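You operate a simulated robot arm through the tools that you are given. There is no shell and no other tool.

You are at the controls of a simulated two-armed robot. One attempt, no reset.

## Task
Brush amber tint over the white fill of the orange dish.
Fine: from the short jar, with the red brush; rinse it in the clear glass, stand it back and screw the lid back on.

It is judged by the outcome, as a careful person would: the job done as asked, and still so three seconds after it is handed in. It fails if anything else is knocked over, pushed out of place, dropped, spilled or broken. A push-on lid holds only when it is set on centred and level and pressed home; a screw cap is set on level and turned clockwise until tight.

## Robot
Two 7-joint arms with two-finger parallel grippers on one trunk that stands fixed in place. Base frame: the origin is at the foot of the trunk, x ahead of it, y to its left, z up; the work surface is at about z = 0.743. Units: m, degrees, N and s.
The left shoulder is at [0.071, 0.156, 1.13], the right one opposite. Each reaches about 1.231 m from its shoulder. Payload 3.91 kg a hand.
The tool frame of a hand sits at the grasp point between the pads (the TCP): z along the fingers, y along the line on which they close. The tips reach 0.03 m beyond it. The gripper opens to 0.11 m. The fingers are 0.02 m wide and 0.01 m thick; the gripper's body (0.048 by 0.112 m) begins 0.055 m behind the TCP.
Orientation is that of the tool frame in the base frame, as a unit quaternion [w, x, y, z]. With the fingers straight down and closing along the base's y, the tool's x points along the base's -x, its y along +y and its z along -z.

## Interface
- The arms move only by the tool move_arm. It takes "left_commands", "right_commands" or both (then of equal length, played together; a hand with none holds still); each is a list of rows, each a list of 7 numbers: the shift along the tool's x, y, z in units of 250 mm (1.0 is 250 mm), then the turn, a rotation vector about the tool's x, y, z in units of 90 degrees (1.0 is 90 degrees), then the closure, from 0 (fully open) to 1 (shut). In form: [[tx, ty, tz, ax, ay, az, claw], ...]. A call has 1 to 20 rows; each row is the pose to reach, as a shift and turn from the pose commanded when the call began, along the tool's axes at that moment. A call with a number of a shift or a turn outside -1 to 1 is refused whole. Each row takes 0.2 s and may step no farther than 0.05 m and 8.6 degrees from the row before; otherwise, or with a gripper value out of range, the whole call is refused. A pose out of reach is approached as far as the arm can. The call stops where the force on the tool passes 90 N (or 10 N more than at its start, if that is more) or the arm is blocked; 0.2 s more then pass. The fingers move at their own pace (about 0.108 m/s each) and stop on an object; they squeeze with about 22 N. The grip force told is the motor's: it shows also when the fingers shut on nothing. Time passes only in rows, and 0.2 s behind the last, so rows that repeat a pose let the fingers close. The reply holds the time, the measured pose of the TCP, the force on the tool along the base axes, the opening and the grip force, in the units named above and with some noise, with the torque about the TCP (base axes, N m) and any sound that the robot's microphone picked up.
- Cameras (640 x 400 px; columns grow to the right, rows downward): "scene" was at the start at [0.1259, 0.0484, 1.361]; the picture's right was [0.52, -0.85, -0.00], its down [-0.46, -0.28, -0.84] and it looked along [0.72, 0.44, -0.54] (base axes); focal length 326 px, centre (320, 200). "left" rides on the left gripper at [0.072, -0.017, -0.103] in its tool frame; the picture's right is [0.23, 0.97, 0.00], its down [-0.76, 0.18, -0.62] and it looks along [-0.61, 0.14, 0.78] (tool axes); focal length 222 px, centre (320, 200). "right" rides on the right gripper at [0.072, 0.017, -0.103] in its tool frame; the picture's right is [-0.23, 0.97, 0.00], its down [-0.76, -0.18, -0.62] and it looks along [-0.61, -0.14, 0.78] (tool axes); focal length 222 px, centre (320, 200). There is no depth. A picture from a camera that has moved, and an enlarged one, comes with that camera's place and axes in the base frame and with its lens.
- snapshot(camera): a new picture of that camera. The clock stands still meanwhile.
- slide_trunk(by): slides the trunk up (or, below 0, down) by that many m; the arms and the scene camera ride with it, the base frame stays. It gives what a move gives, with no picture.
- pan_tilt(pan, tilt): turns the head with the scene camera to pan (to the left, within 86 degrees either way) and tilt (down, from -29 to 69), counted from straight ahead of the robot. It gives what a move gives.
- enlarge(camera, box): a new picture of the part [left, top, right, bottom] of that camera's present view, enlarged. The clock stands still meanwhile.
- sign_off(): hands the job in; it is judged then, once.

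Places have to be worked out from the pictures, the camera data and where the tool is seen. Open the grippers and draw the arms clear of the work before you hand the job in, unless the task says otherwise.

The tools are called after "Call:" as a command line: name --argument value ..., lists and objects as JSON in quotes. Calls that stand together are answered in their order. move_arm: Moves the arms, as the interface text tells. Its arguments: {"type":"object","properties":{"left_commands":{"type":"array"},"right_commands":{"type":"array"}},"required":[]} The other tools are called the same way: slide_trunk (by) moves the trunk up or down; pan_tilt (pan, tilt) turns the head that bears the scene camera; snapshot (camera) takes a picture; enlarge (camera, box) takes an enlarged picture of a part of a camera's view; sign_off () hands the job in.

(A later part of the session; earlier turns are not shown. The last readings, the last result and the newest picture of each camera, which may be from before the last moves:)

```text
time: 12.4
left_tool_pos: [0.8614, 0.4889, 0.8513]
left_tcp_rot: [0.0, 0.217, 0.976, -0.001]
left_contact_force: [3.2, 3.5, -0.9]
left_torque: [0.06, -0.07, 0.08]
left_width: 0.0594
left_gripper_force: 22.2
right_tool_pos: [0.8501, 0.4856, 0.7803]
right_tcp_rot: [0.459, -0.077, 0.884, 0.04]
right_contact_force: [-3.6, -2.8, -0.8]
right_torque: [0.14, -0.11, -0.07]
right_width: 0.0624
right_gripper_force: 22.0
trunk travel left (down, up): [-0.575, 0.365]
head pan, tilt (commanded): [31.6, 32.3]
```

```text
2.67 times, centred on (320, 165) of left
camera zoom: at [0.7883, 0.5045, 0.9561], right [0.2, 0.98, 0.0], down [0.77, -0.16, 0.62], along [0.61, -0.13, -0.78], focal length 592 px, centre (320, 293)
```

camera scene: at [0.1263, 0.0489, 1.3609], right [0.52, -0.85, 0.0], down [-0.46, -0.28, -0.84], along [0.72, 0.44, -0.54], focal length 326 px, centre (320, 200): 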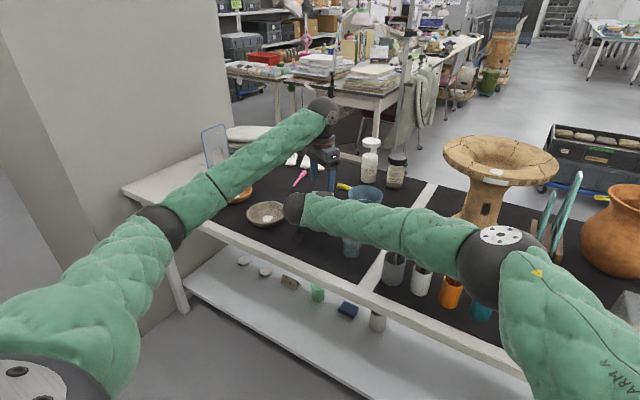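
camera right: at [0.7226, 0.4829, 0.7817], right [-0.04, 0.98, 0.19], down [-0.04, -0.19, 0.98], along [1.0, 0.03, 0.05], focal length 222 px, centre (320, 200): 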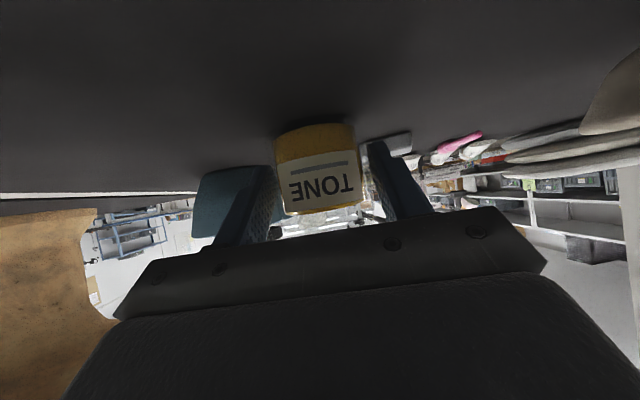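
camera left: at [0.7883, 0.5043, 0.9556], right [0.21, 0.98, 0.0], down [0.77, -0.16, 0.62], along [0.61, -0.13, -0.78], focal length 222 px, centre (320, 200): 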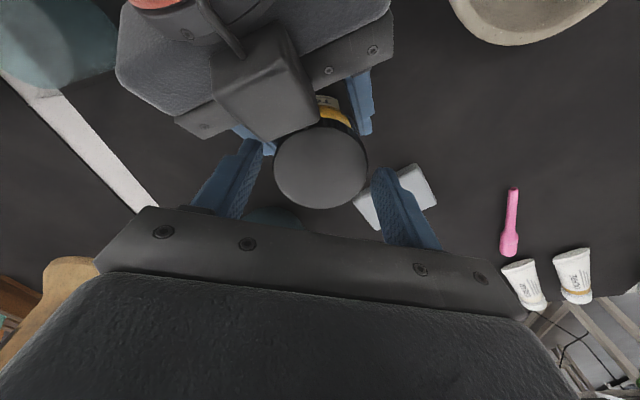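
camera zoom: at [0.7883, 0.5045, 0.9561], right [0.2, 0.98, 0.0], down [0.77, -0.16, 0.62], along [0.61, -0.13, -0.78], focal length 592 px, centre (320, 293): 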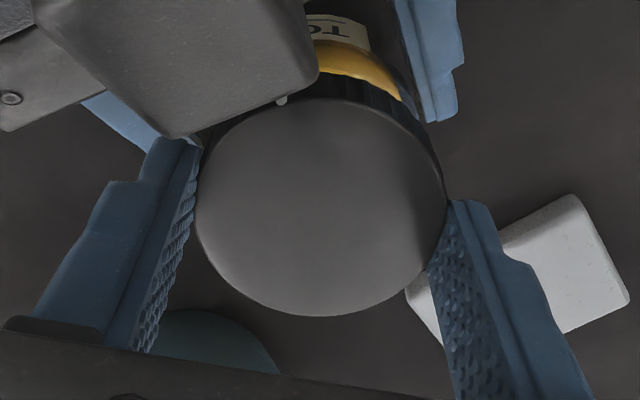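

The lid is held (59.4 mm wide). I start unscrewing with a 30° counter-clockwise turn and watch the torque.

Call:
move_arm --left_commands '[[0, 0, 0, 0, 0, -0.0833, 1.0], [0, 0, 0, 0, 0, -0.1667, 1.0], [0, 0, 0, 0, 0, -0.25, 1.0], [0, 0, 0, 0, 0, -0.3333, 1.0]]'

Call:
enlarge --camera "left" --box '[200, 90, 440, 240]'

Call:
snapshot --camera "right"

```text
time: 13.4
left_tool_pos: [0.8611, 0.4887, 0.851]
left_tcp_rot: [-0.001, -0.045, 0.999, -0.001]
left_contact_force: [-8.7, -8.7, 2.4]
left_torque: [-0.38, 0.35, -0.06]
left_width: 0.0591
left_gripper_force: 21.7
right_tool_pos: [0.8502, 0.4857, 0.7808]
right_tcp_rot: [0.46, -0.077, 0.883, 0.04]
right_contact_force: [8.9, 9.4, -2.2]
right_torque: [-0.29, 0.34, 0.14]
right_width: 0.0619
right_gripper_force: 22.3
trunk travel left (down, up): [-0.575, 0.365]
head pan, tilt (commanded): [31.6, 32.3]
```

```text
2.67 times, centred on (320, 165) of left
camera zoom: at [0.7907, 0.4657, 0.9561], right [-0.31, 0.95, 0.0], down [0.74, 0.25, 0.62], along [0.59, 0.19, -0.78], focal length 592 px, centre (320, 293)
```

zoom: 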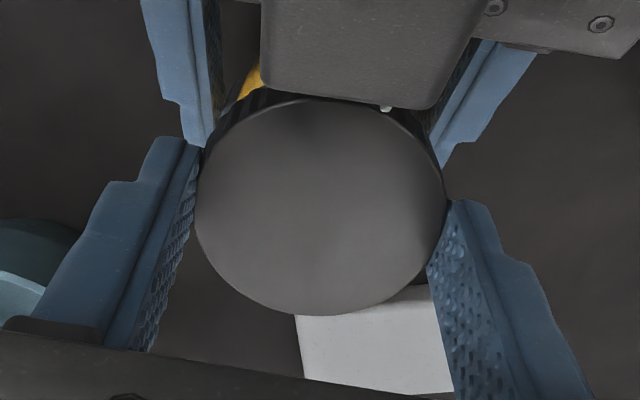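

```text
taken
camera right: at [0.7229, 0.4828, 0.7818], right [-0.04, 0.98, 0.19], down [-0.04, -0.19, 0.98], along [1.0, 0.03, 0.05], focal length 222 px, centre (320, 200)
```

right: 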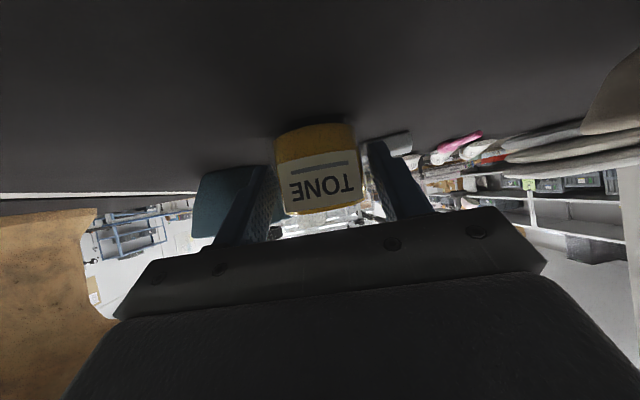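

The label has not moved, so the jar is held while the lid turns. A small side load suggests a ~1 mm centring error, so I ease that while turning another 45°.

Call:
move_arm --left_commands '[[0.0044, -0.0036, -0.001, 0, 0, -0.0833, 1.0], [0.0044, -0.0036, -0.002, 0, 0, -0.1667, 1.0], [0.0044, -0.0036, -0.003, 0, 0, -0.25, 1.0], [0.0044, -0.0036, -0.004, 0, 0, -0.3333, 1.0], [0.0044, -0.0036, -0.004, 0, 0, -0.4167, 1.0], [0.0044, -0.0036, -0.004, 0, 0, -0.5, 1.0]]'

Call:
enlarge --camera "left" --box '[200, 90, 440, 240]'

Call:
enlarge --camera "right" --box '[240, 100, 400, 250]'

```text
time: 14.8
left_tool_pos: [0.8607, 0.4877, 0.8525]
left_tcp_rot: [0.0, -0.424, 0.906, -0.001]
left_contact_force: [9.4, -7.9, -1.5]
left_torque: [-0.35, -0.4, -0.02]
left_width: 0.0593
left_gripper_force: 22.3
right_tool_pos: [0.8504, 0.4869, 0.7799]
right_tcp_rot: [0.46, -0.077, 0.884, 0.04]
right_contact_force: [-8.9, 7.4, 0.3]
right_torque: [-0.25, -0.24, 0.17]
right_width: 0.0621
right_gripper_force: 21.5
trunk travel left (down, up): [-0.575, 0.365]
head pan, tilt (commanded): [31.6, 32.3]
```

```text
2.67 times, centred on (320, 165) of left
camera zoom: at [0.8269, 0.422, 0.9572], right [-0.89, 0.45, 0.0], down [0.35, 0.7, 0.62], along [0.28, 0.56, -0.78], focal length 592 px, centre (320, 293)
```

zoom: 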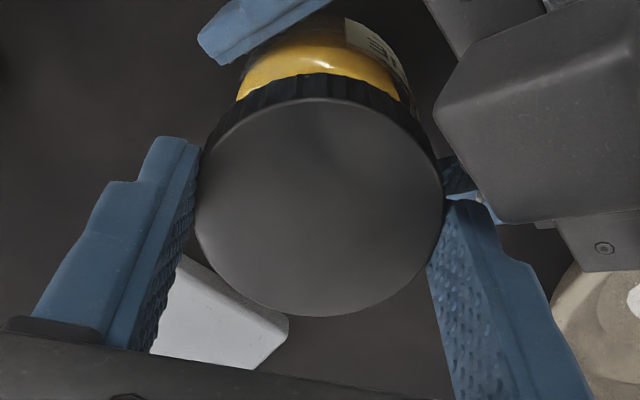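

```text
2.67 times, centred on (320, 175) of right
camera zoom: at [0.7222, 0.4832, 0.7818], right [-0.04, 0.98, 0.19], down [-0.04, -0.19, 0.98], along [1.0, 0.03, 0.05], focal length 592 px, centre (320, 267)
```

zoom: 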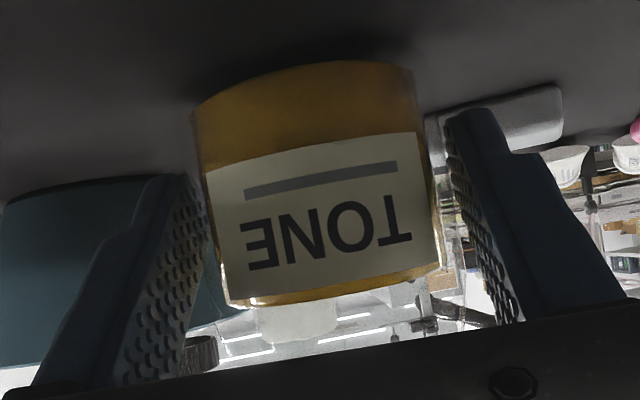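

The lid has turned 75° and the jar body stayed still. I open the left fingers and look at the lid to re-centre and to see whether it has risen.

Call:
move_arm --left_commands '[[0, 0, 0, 0, 0, 0, 0.4], [0, 0, 0, 0, 0, 0, 0.318]]'

Call:
enlarge --camera "left" --box '[200, 90, 440, 240]'

```text
time: 15.4
left_tool_pos: [0.8604, 0.4878, 0.8525]
left_tcp_rot: [0.0, -0.423, 0.906, 0.0]
left_contact_force: [0.1, 0.4, 0.7]
left_torque: [-0.04, 0.0, 0.02]
left_width: 0.0748
left_gripper_force: 0.0
right_tool_pos: [0.8493, 0.4854, 0.7803]
right_tcp_rot: [0.46, -0.078, 0.884, 0.04]
right_contact_force: [-0.9, -0.3, -0.3]
right_torque: [-0.04, 0.06, 0.02]
right_width: 0.0622
right_gripper_force: 22.1
trunk travel left (down, up): [-0.575, 0.365]
head pan, tilt (commanded): [31.6, 32.3]
```

```text
2.67 times, centred on (320, 165) of left
camera zoom: at [0.8267, 0.4227, 0.9573], right [-0.89, 0.45, 0.0], down [0.35, 0.7, 0.62], along [0.28, 0.56, -0.78], focal length 592 px, centre (320, 293)
```

zoom: 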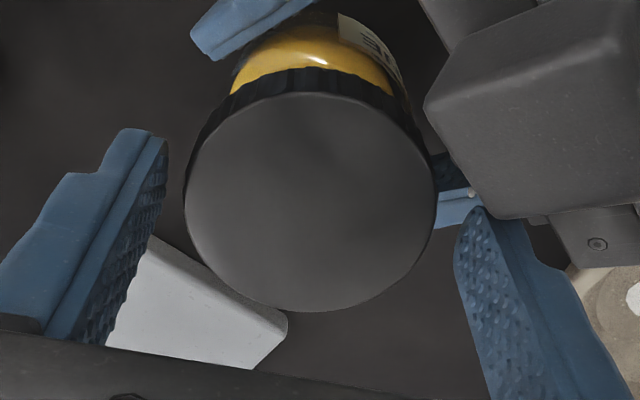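

On opening, the lid sprang about 2 mm, so I was slightly off-centre; the lid axis is about (0.8615, 0.486). I rotate the open fingers back to −25° with that correction and check the centring before gripping again.

Call:
move_arm --left_commands '[[0.0026, -0.0075, 0, 0, 0, 0.0926, 0.318], [0.0026, -0.0075, 0, 0, 0, 0.1852, 0.318], [0.0026, -0.0075, 0, 0, 0, 0.2778, 0.318], [0.0026, -0.0075, 0, 0, 0, 0.3704, 0.318], [0.0026, -0.0075, 0, 0, 0, 0.463, 0.318], [0.0026, -0.0075, 0, 0, 0, 0.5556, 0.318], [0.0026, -0.0075, 0, 0, 0, 0.6481, 0.318], [0.0026, -0.0075, 0, 0, 0, 0.7407, 0.318], [0.0026, -0.0075, 0, 0, 0, 0.8333, 0.318]]'

Call:
enlarge --camera "left" --box '[200, 90, 440, 240]'

```text
time: 17.4
left_tool_pos: [0.8617, 0.4864, 0.8538]
left_tcp_rot: [0.0, 0.217, 0.976, -0.001]
left_contact_force: [-0.5, 0.6, -0.6]
left_torque: [-0.01, 0.0, -0.01]
left_width: 0.0751
left_gripper_force: 0.1
right_tool_pos: [0.8505, 0.486, 0.7812]
right_tcp_rot: [0.46, -0.077, 0.884, 0.04]
right_contact_force: [0.0, 0.2, 0.0]
right_torque: [0.04, 0.06, 0.01]
right_width: 0.0627
right_gripper_force: 21.8
trunk travel left (down, up): [-0.575, 0.365]
head pan, tilt (commanded): [31.6, 32.3]
```

```text
2.67 times, centred on (320, 165) of left
camera zoom: at [0.7879, 0.5027, 0.9578], right [0.21, 0.98, 0.0], down [0.77, -0.16, 0.62], along [0.61, -0.13, -0.78], focal length 592 px, centre (320, 293)
```

zoom: 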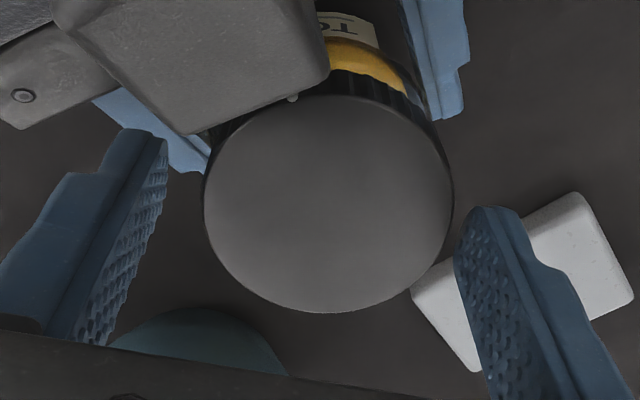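

By comparing offsets at both yaw angles, I work out that the axis is about (+1.8, +1.4) mm from the present hand position. I shift by that, grip and turn another 75° counter-clockwise.

Call:
move_arm --left_commands '[[-0.004, 0.008, 0, 0, 0, 0, 0.318], [-0.004, 0.008, 0, 0, 0, 0, 0.45], [-0.004, 0.008, 0, 0, 0, 0, 1.0], [-0.004, 0.008, 0, 0, 0, 0, 1.0], [-0.004, 0.008, 0, 0, 0, -0.0926, 1.0], [-0.004, 0.008, 0, 0, 0, -0.1852, 1.0], [-0.004, 0.008, 0, 0, 0, -0.2778, 1.0], [-0.004, 0.008, 0, 0, 0, -0.3704, 1.0], [-0.004, 0.008, 0, 0, 0, -0.463, 1.0], [-0.004, 0.008, -0.001, 0, 0, -0.5556, 1.0], [-0.004, 0.008, -0.001, 0, 0, -0.6481, 1.0], [-0.004, 0.008, -0.002, 0, 0, -0.7407, 1.0], [-0.004, 0.008, -0.002, 0, 0, -0.8333, 1.0]]'

Call:
enlarge --camera "left" --box '[200, 90, 440, 240]'

Call:
enlarge --camera "right" --box '[240, 100, 400, 250]'

```text
time: 20.2
left_tool_pos: [0.8628, 0.489, 0.8535]
left_tcp_rot: [-0.001, -0.424, 0.906, 0.0]
left_contact_force: [-8.2, -1.7, 5.7]
left_torque: [-0.08, 0.3, -0.04]
left_width: 0.0591
left_gripper_force: 22.1
right_tool_pos: [0.8492, 0.4858, 0.7807]
right_tcp_rot: [0.46, -0.078, 0.884, 0.041]
right_contact_force: [7.9, 0.5, -3.2]
right_torque: [-0.09, 0.34, 0.01]
right_width: 0.0621
right_gripper_force: 21.8
trunk travel left (down, up): [-0.575, 0.365]
head pan, tilt (commanded): [31.6, 32.3]
```

```text
2.67 times, centred on (320, 165) of left
camera zoom: at [0.8292, 0.4224, 0.9584], right [-0.89, 0.45, 0.0], down [0.35, 0.7, 0.62], along [0.28, 0.56, -0.78], focal length 592 px, centre (320, 293)
```

zoom: 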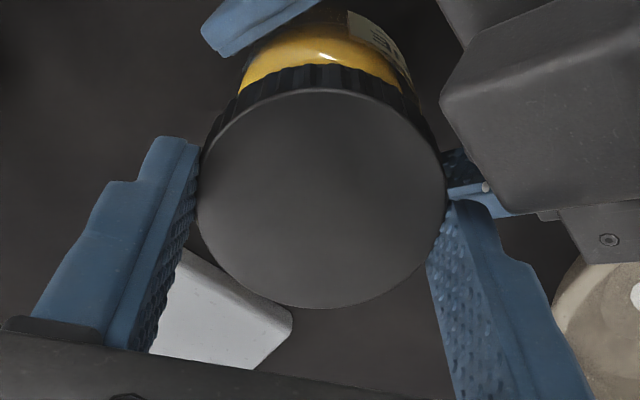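

```text
2.67 times, centred on (320, 175) of right
camera zoom: at [0.7228, 0.4826, 0.782], right [-0.04, 0.98, 0.19], down [-0.04, -0.19, 0.98], along [1.0, 0.03, 0.05], focal length 592 px, centre (320, 267)
```

zoom: 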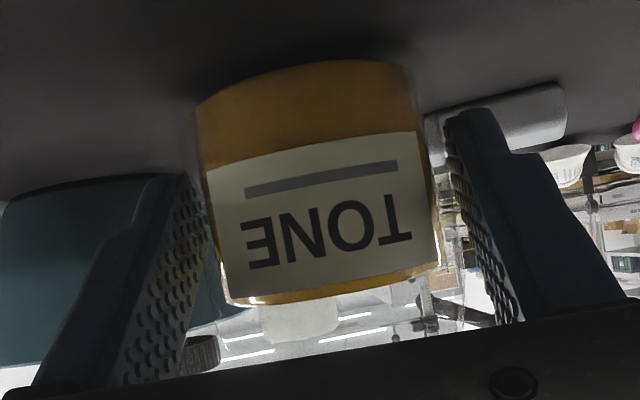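

The upward force on the left tool (5.7 N) fits a lid rising on its thread; it has turned 150° in total. I test with a 2 mm lift to see whether it is free.

Call:
move_arm --left_commands '[[0, 0, -0.004, 0, 0, 0, 1.0], [0, 0, -0.008, 0, 0, 0, 1.0]]'

```text
time: 20.8
left_tool_pos: [0.8626, 0.4892, 0.8549]
left_tcp_rot: [0.0, -0.423, 0.906, 0.001]
left_contact_force: [6.8, 12.9, -6.3]
left_torque: [0.43, -0.25, 0.01]
left_width: 0.0593
left_gripper_force: 21.6
right_tool_pos: [0.8484, 0.4864, 0.7802]
right_tcp_rot: [0.46, -0.077, 0.884, 0.04]
right_contact_force: [-6.9, -12.5, 4.9]
right_torque: [0.5, -0.32, -0.16]
right_width: 0.0623
right_gripper_force: 22.0
trunk travel left (down, up): [-0.575, 0.365]
head pan, tilt (commanded): [31.6, 32.3]
```

Still engaged (resistance of −6 N), so it needs more turns. I release, rotate back to −25° and check the centring again.

Call:
move_arm --left_commands '[[0, 0, 0, 0, 0, 0, 0.4], [0, 0, 0, 0, 0, 0, 0.318], [0, 0, 0, 0, 0, 0.0926, 0.318], [0, 0, 0, 0, 0, 0.1852, 0.318], [0, 0, 0, 0, 0, 0.2778, 0.318], [0, 0, 0, 0, 0, 0.3704, 0.318], [0, 0, 0, 0, 0, 0.463, 0.318], [0, 0, 0, 0, 0, 0.5556, 0.318], [0, 0, 0, 0, 0, 0.6481, 0.318], [0, 0, 0, 0, 0, 0.7407, 0.318], [0, 0, 0, 0, 0, 0.8333, 0.318]]'

Call:
enlarge --camera "left" --box '[200, 90, 440, 240]'

```text
time: 23.2
left_tool_pos: [0.8625, 0.4877, 0.8551]
left_tcp_rot: [0.0, 0.218, 0.976, 0.0]
left_contact_force: [-1.4, 0.6, -0.3]
left_torque: [0.01, 0.0, 0.0]
left_width: 0.0751
left_gripper_force: 0.0
right_tool_pos: [0.848, 0.4862, 0.7812]
right_tcp_rot: [0.461, -0.077, 0.883, 0.04]
right_contact_force: [-0.6, 0.2, -0.3]
right_torque: [0.0, 0.0, 0.04]
right_width: 0.0624
right_gripper_force: 21.7
trunk travel left (down, up): [-0.575, 0.365]
head pan, tilt (commanded): [31.6, 32.3]
```

```text
2.67 times, centred on (320, 165) of left
camera zoom: at [0.7897, 0.5032, 0.9605], right [0.21, 0.98, 0.0], down [0.77, -0.16, 0.62], along [0.61, -0.13, -0.78], focal length 592 px, centre (320, 293)
```

zoom: 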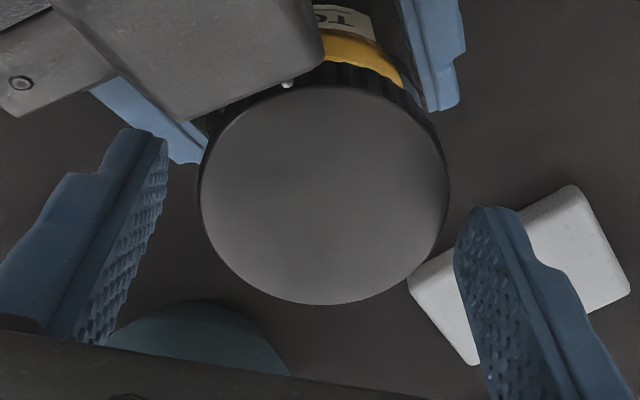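

The lid is 1.2 mm off along the closing axis. I correct that, lower 1 mm, grip and turn a third 75°.

Call:
move_arm --left_commands '[[0, 0.005, 0.004, 0, 0, 0, 0.318], [0, 0.005, 0.004, 0, 0, 0, 0.45], [0, 0.005, 0.004, 0, 0, 0, 1.0], [0, 0.005, 0.004, 0, 0, 0, 1.0], [0, 0.005, 0.004, 0, 0, -0.0926, 1.0], [0, 0.005, 0.003, 0, 0, -0.1852, 1.0], [0, 0.005, 0.003, 0, 0, -0.2778, 1.0], [0, 0.005, 0.002, 0, 0, -0.3704, 1.0], [0, 0.005, 0.002, 0, 0, -0.463, 1.0], [0, 0.005, 0.001, 0, 0, -0.5556, 1.0], [0, 0.005, 0.001, 0, 0, -0.6481, 1.0], [0, 0.005, 0.0, 0, 0, -0.7407, 1.0], [0, 0.005, 0.0, 0, 0, -0.8333, 1.0]]'

Call:
enlarge --camera "left" --box '[200, 90, 440, 240]'

Call:
enlarge --camera "right" --box '[240, 100, 400, 250]'

```text
time: 26.0
left_tool_pos: [0.8625, 0.4887, 0.8548]
left_tcp_rot: [-0.001, -0.424, 0.906, 0.0]
left_contact_force: [-2.4, -3.9, 4.1]
left_torque: [-0.09, 0.08, -0.01]
left_width: 0.061
left_gripper_force: 22.0
right_tool_pos: [0.8492, 0.4866, 0.781]
right_tcp_rot: [0.46, -0.078, 0.883, 0.04]
right_contact_force: [1.8, 2.6, -0.5]
right_torque: [-0.19, 0.12, 0.03]
right_width: 0.0621
right_gripper_force: 22.2
trunk travel left (down, up): [-0.575, 0.365]
head pan, tilt (commanded): [31.6, 32.3]
```

```text
2.67 times, centred on (320, 165) of left
camera zoom: at [0.8297, 0.4232, 0.9601], right [-0.89, 0.45, 0.0], down [0.35, 0.7, 0.62], along [0.28, 0.56, -0.78], focal length 592 px, centre (320, 293)
```

zoom: 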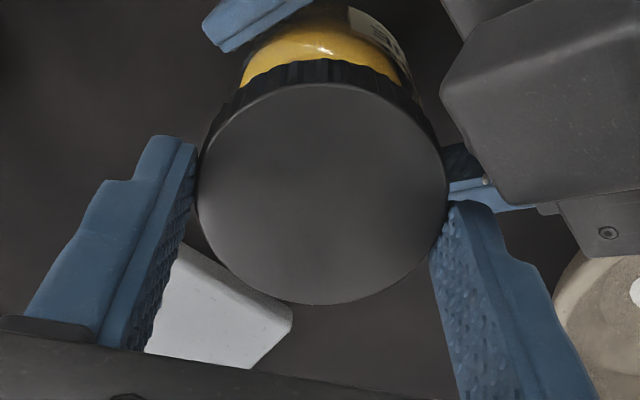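

```text
2.67 times, centred on (320, 175) of right
camera zoom: at [0.7226, 0.4827, 0.782], right [-0.04, 0.98, 0.19], down [-0.04, -0.19, 0.98], along [1.0, 0.03, 0.05], focal length 592 px, centre (320, 267)
```

zoom: 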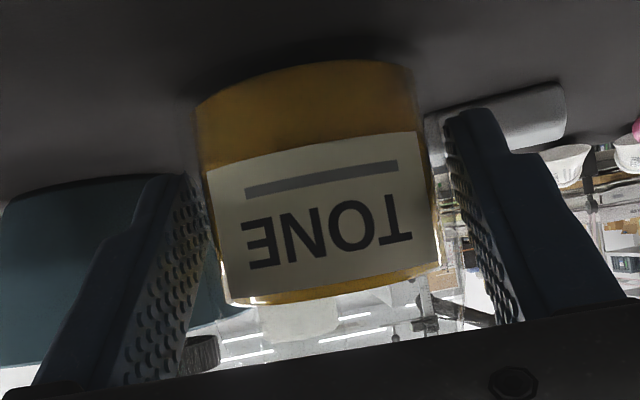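

Lateral loads are small now, at 225° total. I test the lift again by 3 mm.

Call:
move_arm --left_commands '[[0, 0, -0.004, 0, 0, 0, 1.0], [0, 0, -0.008, 0, 0, 0, 1.0], [0, 0, -0.012, 0, 0, 0, 1.0]]'

Call:
enlarge --camera "left" --box '[200, 90, 440, 240]'

```text
time: 26.8
left_tool_pos: [0.8649, 0.4894, 0.857]
left_tcp_rot: [0.0, -0.423, 0.906, 0.001]
left_contact_force: [7.8, 7.4, -15.7]
left_torque: [0.28, -0.52, 0.01]
left_width: 0.061
left_gripper_force: 22.1
right_tool_pos: [0.8491, 0.4866, 0.7824]
right_tcp_rot: [0.46, -0.077, 0.884, 0.04]
right_contact_force: [-8.3, -7.0, 12.5]
right_torque: [0.28, -0.29, -0.08]
right_width: 0.0621
right_gripper_force: 21.7
trunk travel left (down, up): [-0.575, 0.365]
head pan, tilt (commanded): [31.6, 32.3]
```

```text
2.67 times, centred on (320, 165) of left
camera zoom: at [0.8295, 0.4235, 0.962], right [-0.89, 0.45, 0.0], down [0.35, 0.7, 0.62], along [0.28, 0.56, -0.78], focal length 592 px, centre (320, 293)
```

zoom: 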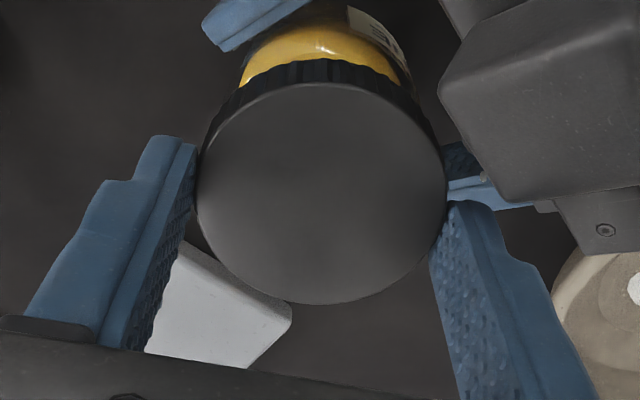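

Still threaded (−16 N), so I ease back down, re-grip and turn a fourth 75°.

Call:
move_arm --left_commands '[[0, 0, 0.01, 0, 0, 0, 1.0], [0, 0, 0.01, 0, 0, 0, 0.4], [0, 0, 0.01, 0, 0, 0, 0.318], [0, 0, 0.01, 0, 0, 0.0926, 0.318], [0, 0, 0.01, 0, 0, 0.1852, 0.318], [0, 0, 0.01, 0, 0, 0.2778, 0.318], [0, 0, 0.01, 0, 0, 0.3704, 0.318], [0, 0, 0.01, 0, 0, 0.463, 0.318], [0, 0, 0.01, 0, 0, 0.5556, 0.318], [0, 0, 0.01, 0, 0, 0.6481, 0.318], [0, 0, 0.01, 0, 0, 0.7407, 0.318], [0, 0, 0.01, 0, 0, 0.8333, 0.318]]'

Call:
enlarge --camera "left" --box '[200, 90, 440, 240]'

```text
time: 29.4
left_tool_pos: [0.8636, 0.4891, 0.8564]
left_tcp_rot: [-0.001, 0.217, 0.976, -0.001]
left_contact_force: [-0.4, 0.5, 0.2]
left_torque: [0.0, -0.01, 0.03]
left_width: 0.0751
left_gripper_force: 0.1
right_tool_pos: [0.8497, 0.4852, 0.7806]
right_tcp_rot: [0.46, -0.078, 0.883, 0.041]
right_contact_force: [0.6, -0.2, -0.1]
right_torque: [0.02, 0.06, 0.0]
right_width: 0.062
right_gripper_force: 21.8
trunk travel left (down, up): [-0.575, 0.365]
head pan, tilt (commanded): [31.6, 32.3]
```

```text
2.67 times, centred on (320, 165) of left
camera zoom: at [0.7903, 0.5048, 0.9604], right [0.21, 0.98, 0.0], down [0.77, -0.16, 0.62], along [0.61, -0.13, -0.78], focal length 592 px, centre (320, 293)
```

zoom: 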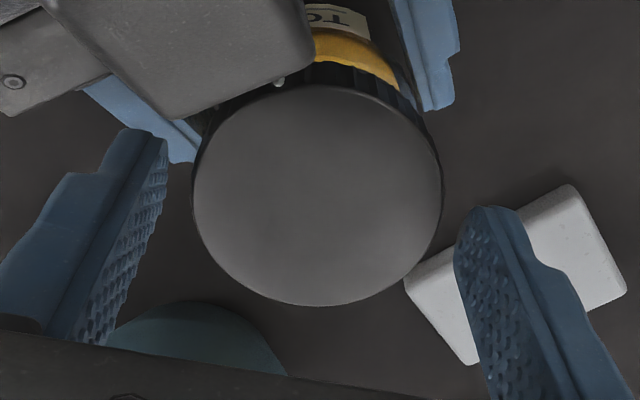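

Now centred. I grip and turn the fourth 75° (300° total), letting the hand rise slightly with the thread, then try a lift.

Call:
move_arm --left_commands '[[0, 0, 0.006, 0, 0, 0, 0.318], [0, 0, 0.006, 0, 0, 0, 0.45], [0, 0, 0.006, 0, 0, 0, 1.0], [0, 0, 0.006, 0, 0, 0, 1.0], [0, 0, 0.006, 0, 0, -0.0926, 1.0], [0, 0, 0.005, 0, 0, -0.1852, 1.0], [0, 0, 0.005, 0, 0, -0.2778, 1.0], [0, 0, 0.004, 0, 0, -0.3704, 1.0], [0, 0, 0.004, 0, 0, -0.463, 1.0], [0, 0, 0.003, 0, 0, -0.5556, 1.0], [0, 0, 0.003, 0, 0, -0.6481, 1.0], [0, 0, 0.002, 0, 0, -0.7407, 1.0], [0, 0, 0.002, 0, 0, -0.8333, 1.0]]'

Call:
enlarge --camera "left" --box '[200, 90, 440, 240]'

```text
time: 32.2
left_tool_pos: [0.8637, 0.4896, 0.8567]
left_tcp_rot: [0.0, -0.424, 0.905, 0.001]
left_contact_force: [1.2, 0.0, -1.1]
left_torque: [0.0, -0.01, -0.02]
left_width: 0.0591
left_gripper_force: 21.2
right_tool_pos: [0.8493, 0.4854, 0.7821]
right_tcp_rot: [0.46, -0.078, 0.883, 0.041]
right_contact_force: [0.6, -0.3, -0.1]
right_torque: [0.02, 0.0, -0.01]
right_width: 0.0623
right_gripper_force: 21.9
trunk travel left (down, up): [-0.575, 0.365]
head pan, tilt (commanded): [31.6, 32.3]
```

```text
2.67 times, centred on (320, 165) of left
camera zoom: at [0.83, 0.4234, 0.9598], right [-0.89, 0.45, 0.0], down [0.35, 0.7, 0.62], along [0.28, 0.56, -0.78], focal length 592 px, centre (320, 293)
```

zoom: 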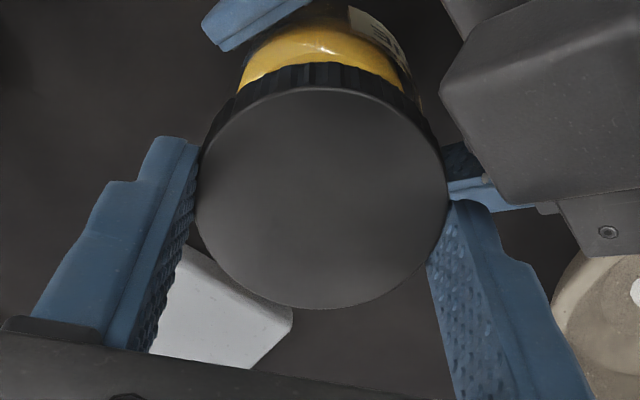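

All loads fell to zero apart from about 1 N of lid weight, so the thread has let go. I lift the lid slowly straight up.

Call:
move_arm --left_commands '[[0, 0, -0.01, 0, 0, 0, 1.0], [0, 0, -0.02, 0, 0, 0, 1.0], [0, 0, -0.04, 0, 0, 0, 1.0], [0, 0, -0.08, 0, 0, 0, 1.0], [0, 0, -0.14, 0, 0, 0, 1.0], [0, 0, -0.22, 0, 0, 0, 1.0]]'

Call:
snapshot --camera "left"

Call:
enlarge --camera "right" --box '[240, 100, 400, 250]'

```text
time: 33.6
left_tool_pos: [0.8629, 0.4902, 0.9111]
left_tcp_rot: [0.0, -0.423, 0.906, 0.001]
left_contact_force: [0.2, -1.3, -0.6]
left_torque: [-0.03, -0.02, 0.0]
left_width: 0.0592
left_gripper_force: 21.6
right_tool_pos: [0.8495, 0.4866, 0.7819]
right_tcp_rot: [0.46, -0.078, 0.884, 0.04]
right_contact_force: [0.0, -0.3, 0.5]
right_torque: [-0.01, 0.03, -0.03]
right_width: 0.0621
right_gripper_force: 22.3
trunk travel left (down, up): [-0.575, 0.365]
head pan, tilt (commanded): [31.6, 32.3]
```

```text
taken
camera left: at [0.8292, 0.4235, 1.0154], right [-0.89, 0.45, 0.0], down [0.35, 0.7, 0.62], along [0.28, 0.56, -0.78], focal length 222 px, centre (320, 200)
```

left: 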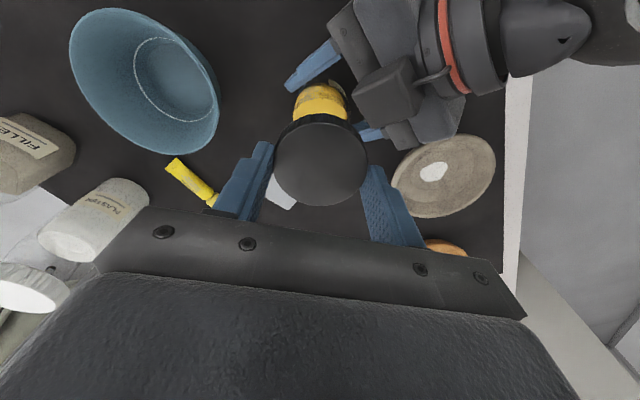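

```text
2.67 times, centred on (320, 175) of right
camera zoom: at [0.7225, 0.4827, 0.782], right [-0.04, 0.98, 0.19], down [-0.04, -0.19, 0.98], along [1.0, 0.03, 0.05], focal length 592 px, centre (320, 267)
```

zoom: 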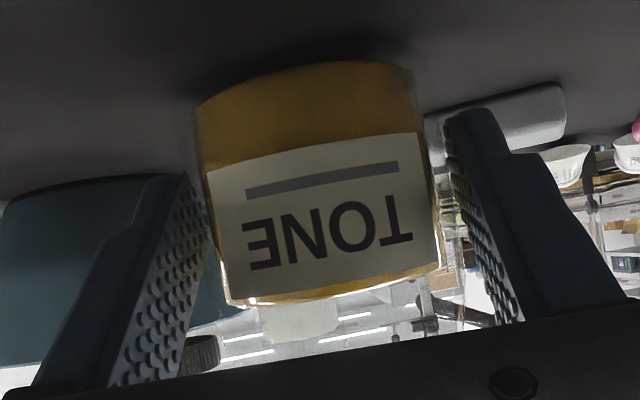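

The lid is off and held in the left hand. I'll set it on a clear patch of the mat near (0.90, 0.665), between the dish, sponge and pink stick. First I lift, carry it over and turn to yaw 0.

Call:
move_arm --left_commands '[[0, 0, -0.12, 0, 0, 0, 1.0], [0, 0, -0.24, 0, 0, 0, 1.0], [-0.0902, 0.0481, -0.24, 0, 0, 0.0794, 1.0], [-0.1805, 0.0962, -0.24, 0, 0, 0.1587, 1.0], [-0.2707, 0.1443, -0.24, 0, 0, 0.2381, 1.0], [-0.3609, 0.1925, -0.24, 0, 0, 0.3175, 1.0], [-0.4511, 0.2406, -0.24, 0, 0, 0.3969, 1.0], [-0.5414, 0.2887, -0.24, 0, 0, 0.4762, 1.0], [-0.6316, 0.3368, -0.24, 0, 0, 0.5556, 1.0]]'

Call:
snapshot --camera "left"

Call:
snapshot --camera "scene"

```text
time: 35.6
left_tool_pos: [0.9037, 0.665, 0.9708]
left_tcp_rot: [0.0, 0.0, 1.0, -0.001]
left_contact_force: [0.4, 0.4, 0.0]
left_torque: [-0.01, -0.01, 0.0]
left_width: 0.0591
left_gripper_force: 21.8
right_tool_pos: [0.8491, 0.4866, 0.7808]
right_tcp_rot: [0.461, -0.078, 0.883, 0.041]
right_contact_force: [-0.6, 1.2, 1.0]
right_torque: [0.02, -0.03, 0.04]
right_width: 0.062
right_gripper_force: 22.6
trunk travel left (down, up): [-0.575, 0.365]
head pan, tilt (commanded): [31.6, 32.3]
```

```text
taken
camera left: at [0.8296, 0.6482, 1.0746], right [-0.22, 0.97, 0.0], down [0.76, 0.18, 0.62], along [0.61, 0.14, -0.78], focal length 222 px, centre (320, 200)
```

left: 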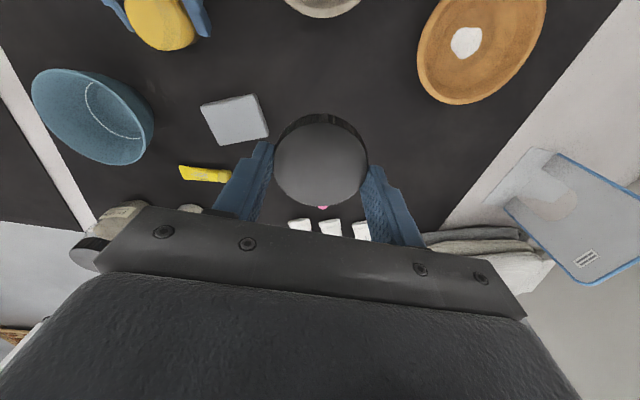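

```text
taken
camera scene: at [0.1262, 0.0488, 1.3609], right [0.52, -0.85, 0.0], down [-0.46, -0.28, -0.84], along [0.72, 0.44, -0.54], focal length 326 px, centre (320, 200)
```

scene: 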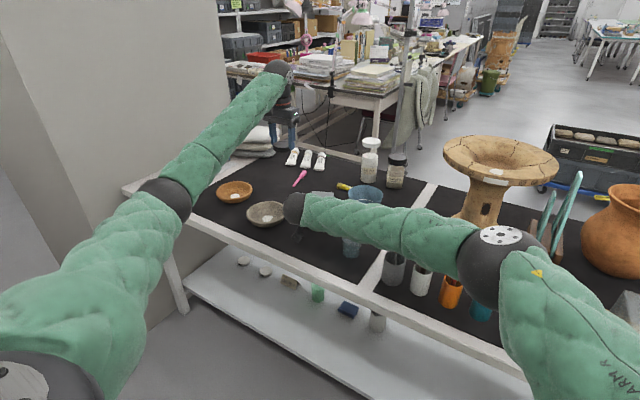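

The landing spot under the lid is clear. I go down to about 5 mm above the mat.

Call:
move_arm --left_commands '[[0, 0, 0.16, 0, 0, 0, 1.0], [0, 0, 0.32, 0, 0, 0, 1.0], [0, 0, 0.48, 0, 0, 0, 1.0], [0, 0, 0.62, 0, 0, 0, 1.0], [0, 0, 0.7, 0, 0, 0, 1.0], [0, 0, 0.736, 0, 0, 0, 1.0]]'

Call:
enlarge --camera "left" --box '[200, 90, 440, 240]'

```text
time: 37.0
left_tool_pos: [0.9014, 0.6644, 0.786]
left_tcp_rot: [-0.001, 0.0, 1.0, 0.0]
left_contact_force: [0.8, 0.3, 0.4]
left_torque: [-0.06, -0.01, -0.02]
left_width: 0.0593
left_gripper_force: 21.9
right_tool_pos: [0.8497, 0.4869, 0.7805]
right_tcp_rot: [0.46, -0.078, 0.883, 0.041]
right_contact_force: [0.1, 0.0, -0.6]
right_torque: [-0.01, 0.03, 0.04]
right_width: 0.062
right_gripper_force: 22.3
trunk travel left (down, up): [-0.575, 0.365]
head pan, tilt (commanded): [31.6, 32.3]
```

```text
2.67 times, centred on (320, 165) of left
camera zoom: at [0.8282, 0.6471, 0.8908], right [-0.23, 0.97, 0.0], down [0.76, 0.18, 0.62], along [0.61, 0.14, -0.78], focal length 592 px, centre (320, 293)
```

zoom: 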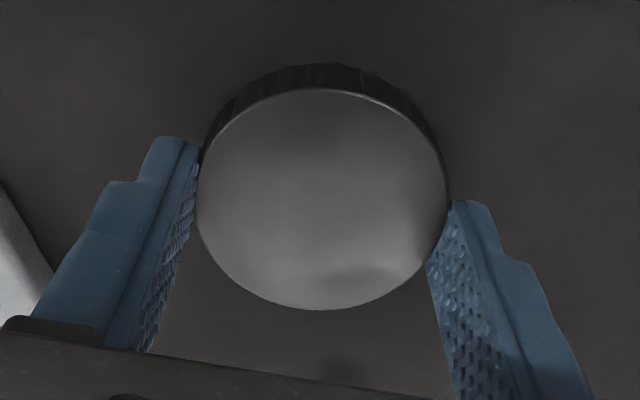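

The lid is close to the mat with no contact yet. I lower it in millimetre steps while watching the vertical force.

Call:
move_arm --left_commands '[[0, 0, 0.004, 0, 0, 0, 1.0], [0, 0, 0.008, 0, 0, 0, 1.0], [0, 0, 0.012, 0, 0, 0, 1.0], [0, 0, 0.016, 0, 0, 0, 1.0]]'

```text
time: 38.0
left_tool_pos: [0.9009, 0.6632, 0.7835]
left_tcp_rot: [-0.001, -0.001, 1.0, 0.0]
left_contact_force: [0.5, -0.6, 0.3]
left_torque: [0.0, 0.01, -0.02]
left_width: 0.0594
left_gripper_force: 21.7
right_tool_pos: [0.8512, 0.4856, 0.7815]
right_tcp_rot: [0.46, -0.077, 0.884, 0.04]
right_contact_force: [-0.9, -0.3, -0.3]
right_torque: [0.01, 0.03, 0.04]
right_width: 0.062
right_gripper_force: 22.3
trunk travel left (down, up): [-0.575, 0.365]
head pan, tilt (commanded): [31.6, 32.3]
```

Still no contact at TCP z≈0.783, so I go on down.

Call:
move_arm --left_commands '[[0, 0, 0.004, 0, 0, 0, 1.0], [0, 0, 0.008, 0, 0, 0, 1.0], [0, 0, 0.012, 0, 0, 0, 1.0]]'

```text
time: 38.8
left_tool_pos: [0.901, 0.6641, 0.7794]
left_tcp_rot: [0.0, 0.0, 1.0, -0.001]
left_contact_force: [0.2, 0.4, -1.4]
left_torque: [-0.01, 0.0, -0.04]
left_width: 0.0592
left_gripper_force: 21.9
right_tool_pos: [0.8501, 0.4857, 0.7805]
right_tcp_rot: [0.459, -0.078, 0.884, 0.04]
right_contact_force: [-0.4, -0.6, 0.6]
right_torque: [-0.02, 0.04, -0.01]
right_width: 0.0624
right_gripper_force: 22.3
trunk travel left (down, up): [-0.575, 0.365]
head pan, tilt (commanded): [31.6, 32.3]
```

Call:
move_arm --left_commands '[[0, 0, 0.004, 0, 0, 0, 1.0], [0, 0, 0.008, 0, 0, 0, 1.0]]'

Call:
enlarge --camera "left" --box '[200, 90, 440, 240]'

```text
time: 39.4
left_tool_pos: [0.9009, 0.6639, 0.7766]
left_tcp_rot: [0.0, 0.0, 1.0, 0.0]
left_contact_force: [-0.5, -0.8, 2.7]
left_torque: [0.04, -0.05, 0.0]
left_width: 0.0592
left_gripper_force: 21.9
right_tool_pos: [0.8488, 0.4864, 0.7812]
right_tcp_rot: [0.46, -0.077, 0.884, 0.04]
right_contact_force: [0.0, 0.7, 0.5]
right_torque: [-0.01, 0.03, 0.03]
right_width: 0.0622
right_gripper_force: 21.8
trunk travel left (down, up): [-0.575, 0.365]
head pan, tilt (commanded): [31.6, 32.3]
```

```text
2.67 times, centred on (320, 165) of left
camera zoom: at [0.8278, 0.6476, 0.8825], right [-0.23, 0.97, 0.0], down [0.76, 0.18, 0.62], along [0.61, 0.14, -0.78], focal length 592 px, centre (320, 293)
```

zoom: 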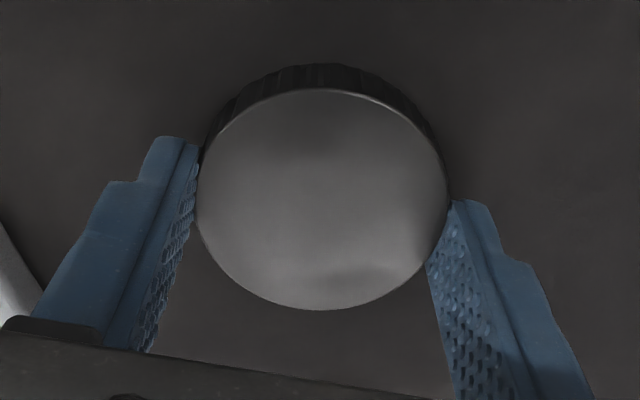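

A contact of about 2.7 N shows the lid is on the mat (lid bottom = TCP − 34 mm). I release it gently and lift straight up.

Call:
move_arm --left_commands '[[0, 0, 0, 0, 0, 0, 0.4], [0, 0, 0, 0, 0, 0, 0.3], [0, 0, -0.08, 0, 0, 0, 0.3], [0, 0, -0.2, 0, 0, 0, 0.3], [0, 0, -0.36, 0, 0, 0, 0.3], [0, 0, -0.52, 0, 0, 0, 0.3], [0, 0, -0.68, 0, 0, 0, 0.3], [0, 0, -0.84, 0, 0, 0, 0.3]]'

Call:
snapshot --camera "left"

Call:
enlarge --camera "left" --box '[260, 50, 420, 150]'

```text
time: 41.2
left_tool_pos: [0.8968, 0.6626, 0.9885]
left_tcp_rot: [-0.001, 0.0, 1.0, 0.001]
left_contact_force: [0.0, 0.2, 0.8]
left_torque: [0.03, -0.03, 0.01]
left_width: 0.077
left_gripper_force: 0.0
right_tool_pos: [0.8497, 0.4854, 0.7817]
right_tcp_rot: [0.46, -0.077, 0.884, 0.04]
right_contact_force: [-0.5, -0.1, 0.0]
right_torque: [0.01, 0.01, 0.02]
right_width: 0.062
right_gripper_force: 21.6
trunk travel left (down, up): [-0.575, 0.365]
head pan, tilt (commanded): [31.6, 32.3]
```

```text
taken
camera left: at [0.8247, 0.6466, 1.0927], right [-0.23, 0.97, 0.0], down [0.76, 0.18, 0.62], along [0.61, 0.14, -0.78], focal length 222 px, centre (320, 200)
```

left: 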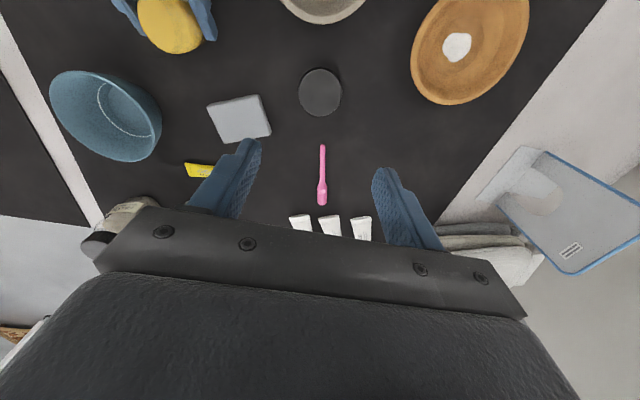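

```text
4.00 times, centred on (340, 100) of left
camera zoom: at [0.8247, 0.6466, 1.0927], right [-0.23, 0.97, 0.0], down [0.76, 0.18, 0.62], along [0.61, 0.14, -0.78], focal length 888 px, centre (240, 600)
```

zoom: 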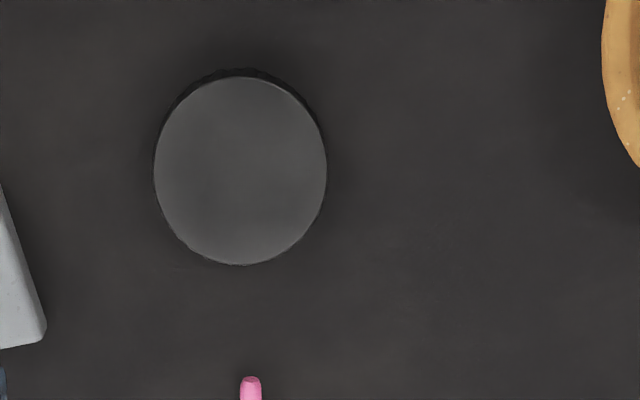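

The lid sits flat on the mat at about (0.901, 0.664). Now I open the right hand and back it straight off the jar, the reverse of its approach.

Call:
move_arm --right_commands '[[0, 0, 0, 0, 0, 0, 0.4], [0, 0, 0, 0, 0, 0, 0.2], [0, 0, 0, 0, 0, 0, 0.2], [0, 0, -0.06, 0, 0, 0, 0.2], [0, 0, -0.18, 0, 0, 0, 0.2], [0, 0, -0.34, 0, 0, 0, 0.2], [0, 0, -0.5, 0, 0, 0, 0.2], [0, 0, -0.66, 0, 0, 0, 0.2], [0, 0, -0.82, 0, 0, 0, 0.2], [0, 0, -1.0, 0, 0, 0, 0.2]]'

Call:
snapshot --camera "right"

Call:
snapshot --camera "scene"

```text
time: 43.4
left_tool_pos: [0.8988, 0.6638, 0.9889]
left_tcp_rot: [0.001, 0.0, 1.0, -0.001]
left_contact_force: [0.0, 0.5, -0.5]
left_torque: [0.0, -0.02, -0.02]
left_width: 0.0769
left_gripper_force: 0.1
right_tool_pos: [0.6456, 0.4487, 0.9228]
right_tcp_rot: [0.46, -0.077, 0.884, 0.039]
right_contact_force: [0.1, 0.5, 0.1]
right_torque: [0.0, -0.01, -0.03]
right_width: 0.0881
right_gripper_force: 0.1
trunk travel left (down, up): [-0.575, 0.365]
head pan, tilt (commanded): [31.6, 32.3]
```

```text
taken
camera right: at [0.5184, 0.4465, 0.9256], right [-0.04, 0.98, 0.19], down [-0.04, -0.19, 0.98], along [1.0, 0.03, 0.05], focal length 222 px, centre (320, 200)
```

right: 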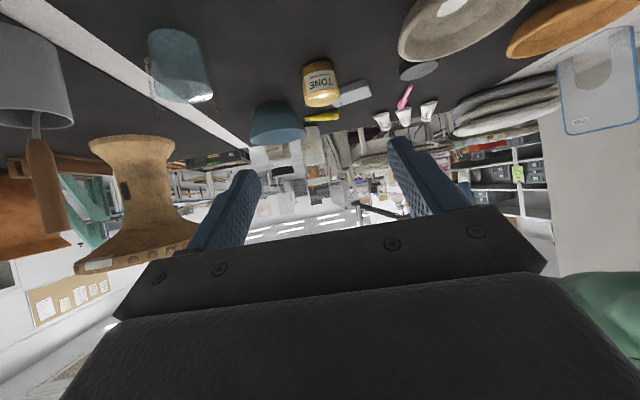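

```text
taken
camera scene: at [0.1247, 0.0483, 1.3611], right [0.52, -0.85, 0.0], down [-0.45, -0.28, -0.85], along [0.72, 0.44, -0.53], focal length 326 px, centre (320, 200)
```

scene: 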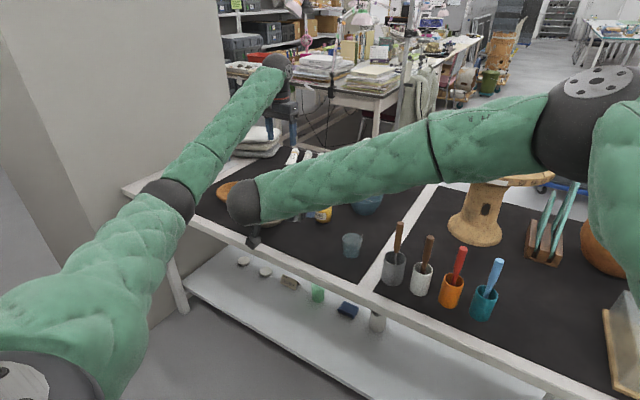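

The open jar stands upright where it was, unmoved. I raise the right hand and move it off to the right in stages to clear the work area.

Call:
move_arm --right_commands '[[-0.056, -0.141, -0.0943, 0, 0, 0, 0.2], [-0.112, -0.282, -0.1887, 0, 0, 0, 0.2], [-0.168, -0.423, -0.283, 0, 0, 0, 0.2], [-0.224, -0.564, -0.3773, 0, 0, 0, 0.2], [-0.28, -0.705, -0.4717, 0, 0, 0, 0.2], [-0.336, -0.846, -0.566, 0, 0, 0, 0.2]]'

Call:
move_arm --right_commands '[[-0.0207, -0.1655, -0.017, 0, 0, 0, 0.2], [-0.0413, -0.331, -0.034, 0, 0, 0, 0.2], [-0.062, -0.4965, -0.051, 0, 0, 0, 0.2], [-0.0827, -0.662, -0.068, 0, 0, 0, 0.2], [-0.1033, -0.8275, -0.085, 0, 0, 0, 0.2], [-0.124, -0.993, -0.102, 0, 0, 0, 0.2]]'

Call:
move_arm --right_commands '[[-0.0207, -0.1655, -0.017, 0, 0, 0, 0.2], [-0.0413, -0.331, -0.034, 0, 0, 0, 0.2], [-0.062, -0.4965, -0.051, 0, 0, 0, 0.2], [-0.0827, -0.662, -0.068, 0, 0, 0, 0.2], [-0.1033, -0.8275, -0.085, 0, 0, 0, 0.2], [-0.124, -0.993, -0.102, 0, 0, 0, 0.2]]'

Call:
snapshot --camera "scene"

```text
time: 44.8
left_tool_pos: [0.8976, 0.6614, 0.9904]
left_tcp_rot: [0.0, 0.0, 1.0, 0.001]
left_contact_force: [0.1, 0.6, 0.4]
left_torque: [0.05, -0.02, 0.01]
left_width: 0.0769
left_gripper_force: 0.0
right_tool_pos: [0.6167, 0.2294, 1.074]
right_tcp_rot: [0.46, -0.078, 0.884, 0.042]
right_contact_force: [0.7, -0.2, 0.1]
right_torque: [0.03, 0.04, 0.03]
right_width: 0.088
right_gripper_force: 0.0
trunk travel left (down, up): [-0.575, 0.365]
head pan, tilt (commanded): [31.6, 32.3]
```

```text
time: 46.2
left_tool_pos: [0.8966, 0.6625, 0.9895]
left_tcp_rot: [0.0, 0.0, 1.0, 0.0]
left_contact_force: [0.0, -0.1, 0.9]
left_torque: [0.03, 0.04, 0.02]
left_width: 0.0772
left_gripper_force: 0.1
right_tool_pos: [0.6562, -0.0162, 1.1135]
right_tcp_rot: [0.46, -0.078, 0.884, 0.042]
right_contact_force: [0.5, -0.7, 0.6]
right_torque: [-0.01, -0.03, 0.0]
right_width: 0.0881
right_gripper_force: 0.1
trunk travel left (down, up): [-0.575, 0.365]
head pan, tilt (commanded): [31.6, 32.3]
```

```text
time: 47.6
left_tool_pos: [0.8967, 0.6644, 0.991]
left_tcp_rot: [0.0, -0.001, 1.0, 0.0]
left_contact_force: [-0.1, -0.1, 1.0]
left_torque: [-0.03, -0.02, -0.03]
left_width: 0.0772
left_gripper_force: 0.1
right_tool_pos: [0.6966, -0.2631, 1.1539]
right_tcp_rot: [0.46, -0.077, 0.884, 0.04]
right_contact_force: [-0.3, -0.1, 0.8]
right_torque: [0.02, 0.0, 0.0]
right_width: 0.0883
right_gripper_force: 0.1
trunk travel left (down, up): [-0.575, 0.365]
head pan, tilt (commanded): [31.6, 32.3]
```

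```text
taken
camera scene: at [0.1252, 0.0466, 1.3612], right [0.52, -0.85, 0.0], down [-0.46, -0.28, -0.85], along [0.72, 0.44, -0.53], focal length 326 px, centre (320, 200)
```

scene: 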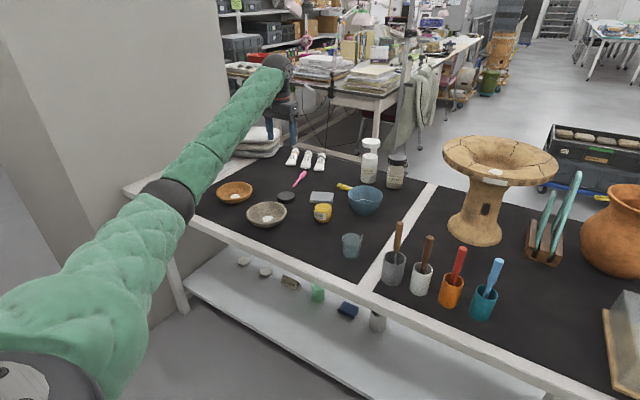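

The right arm is parked clear and the scene is open. I zoom in on the open jar to find its mouth and tint level.

Call:
enlarge --camera "scene" --box '[299, 192, 347, 232]'

Call:
enlarge --camera "scene" --box '[270, 180, 366, 240]'

Call:
enlarge --camera "left" --box '[110, 0, 238, 80]'

Call:
enlarge --camera "scene" --box '[410, 230, 506, 290]'

```text
10.00 times, centred on (323, 212) of scene
camera zoom: at [0.1252, 0.0466, 1.3612], right [0.52, -0.85, 0.0], down [-0.46, -0.28, -0.85], along [0.72, 0.44, -0.53], focal length 3264 px, centre (290, 80)
```

zoom: 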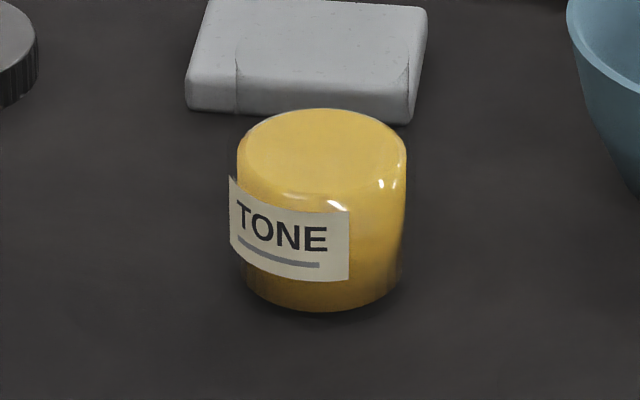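

```text
6.67 times, centred on (318, 210) of scene
camera zoom: at [0.1252, 0.0466, 1.3612], right [0.52, -0.85, 0.0], down [-0.46, -0.28, -0.85], along [0.72, 0.44, -0.53], focal length 2176 px, centre (333, 133)
```

zoom: 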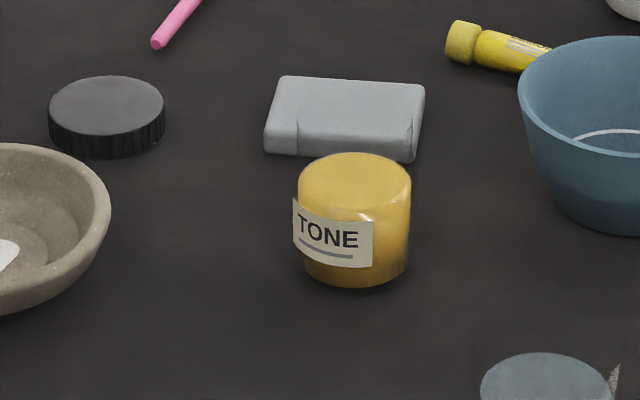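

```text
5.00 times, centred on (174, 40) of left
camera zoom: at [0.8239, 0.6466, 1.094], right [-0.23, 0.97, 0.0], down [0.76, 0.18, 0.62], along [0.61, 0.14, -0.78], focal length 1111 px, centre (1050, 1000)
```

zoom: 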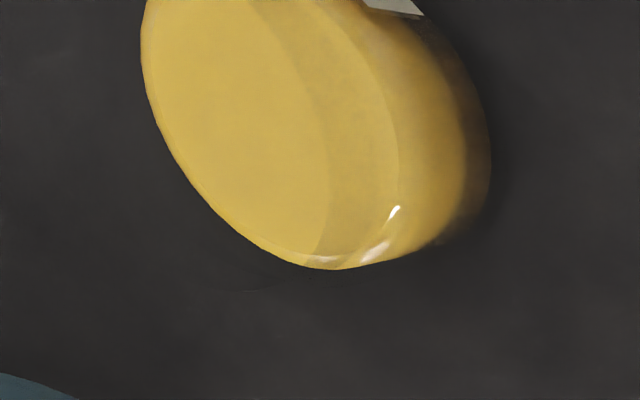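

```text
6.67 times, centred on (458, 260) of scene
camera zoom: at [0.1252, 0.0466, 1.3612], right [0.52, -0.85, 0.0], down [-0.46, -0.28, -0.85], along [0.72, 0.44, -0.53], focal length 2176 px, centre (-600, -200)
```

zoom: 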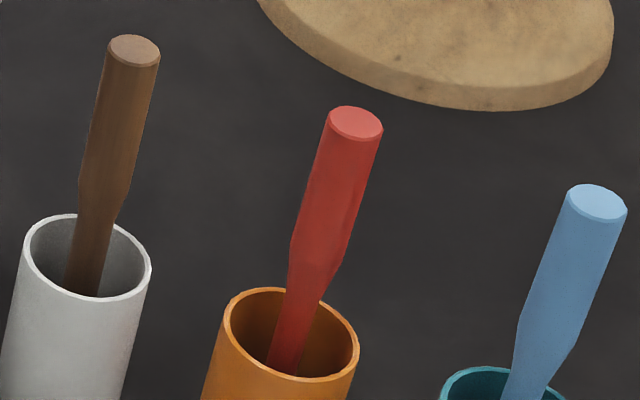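

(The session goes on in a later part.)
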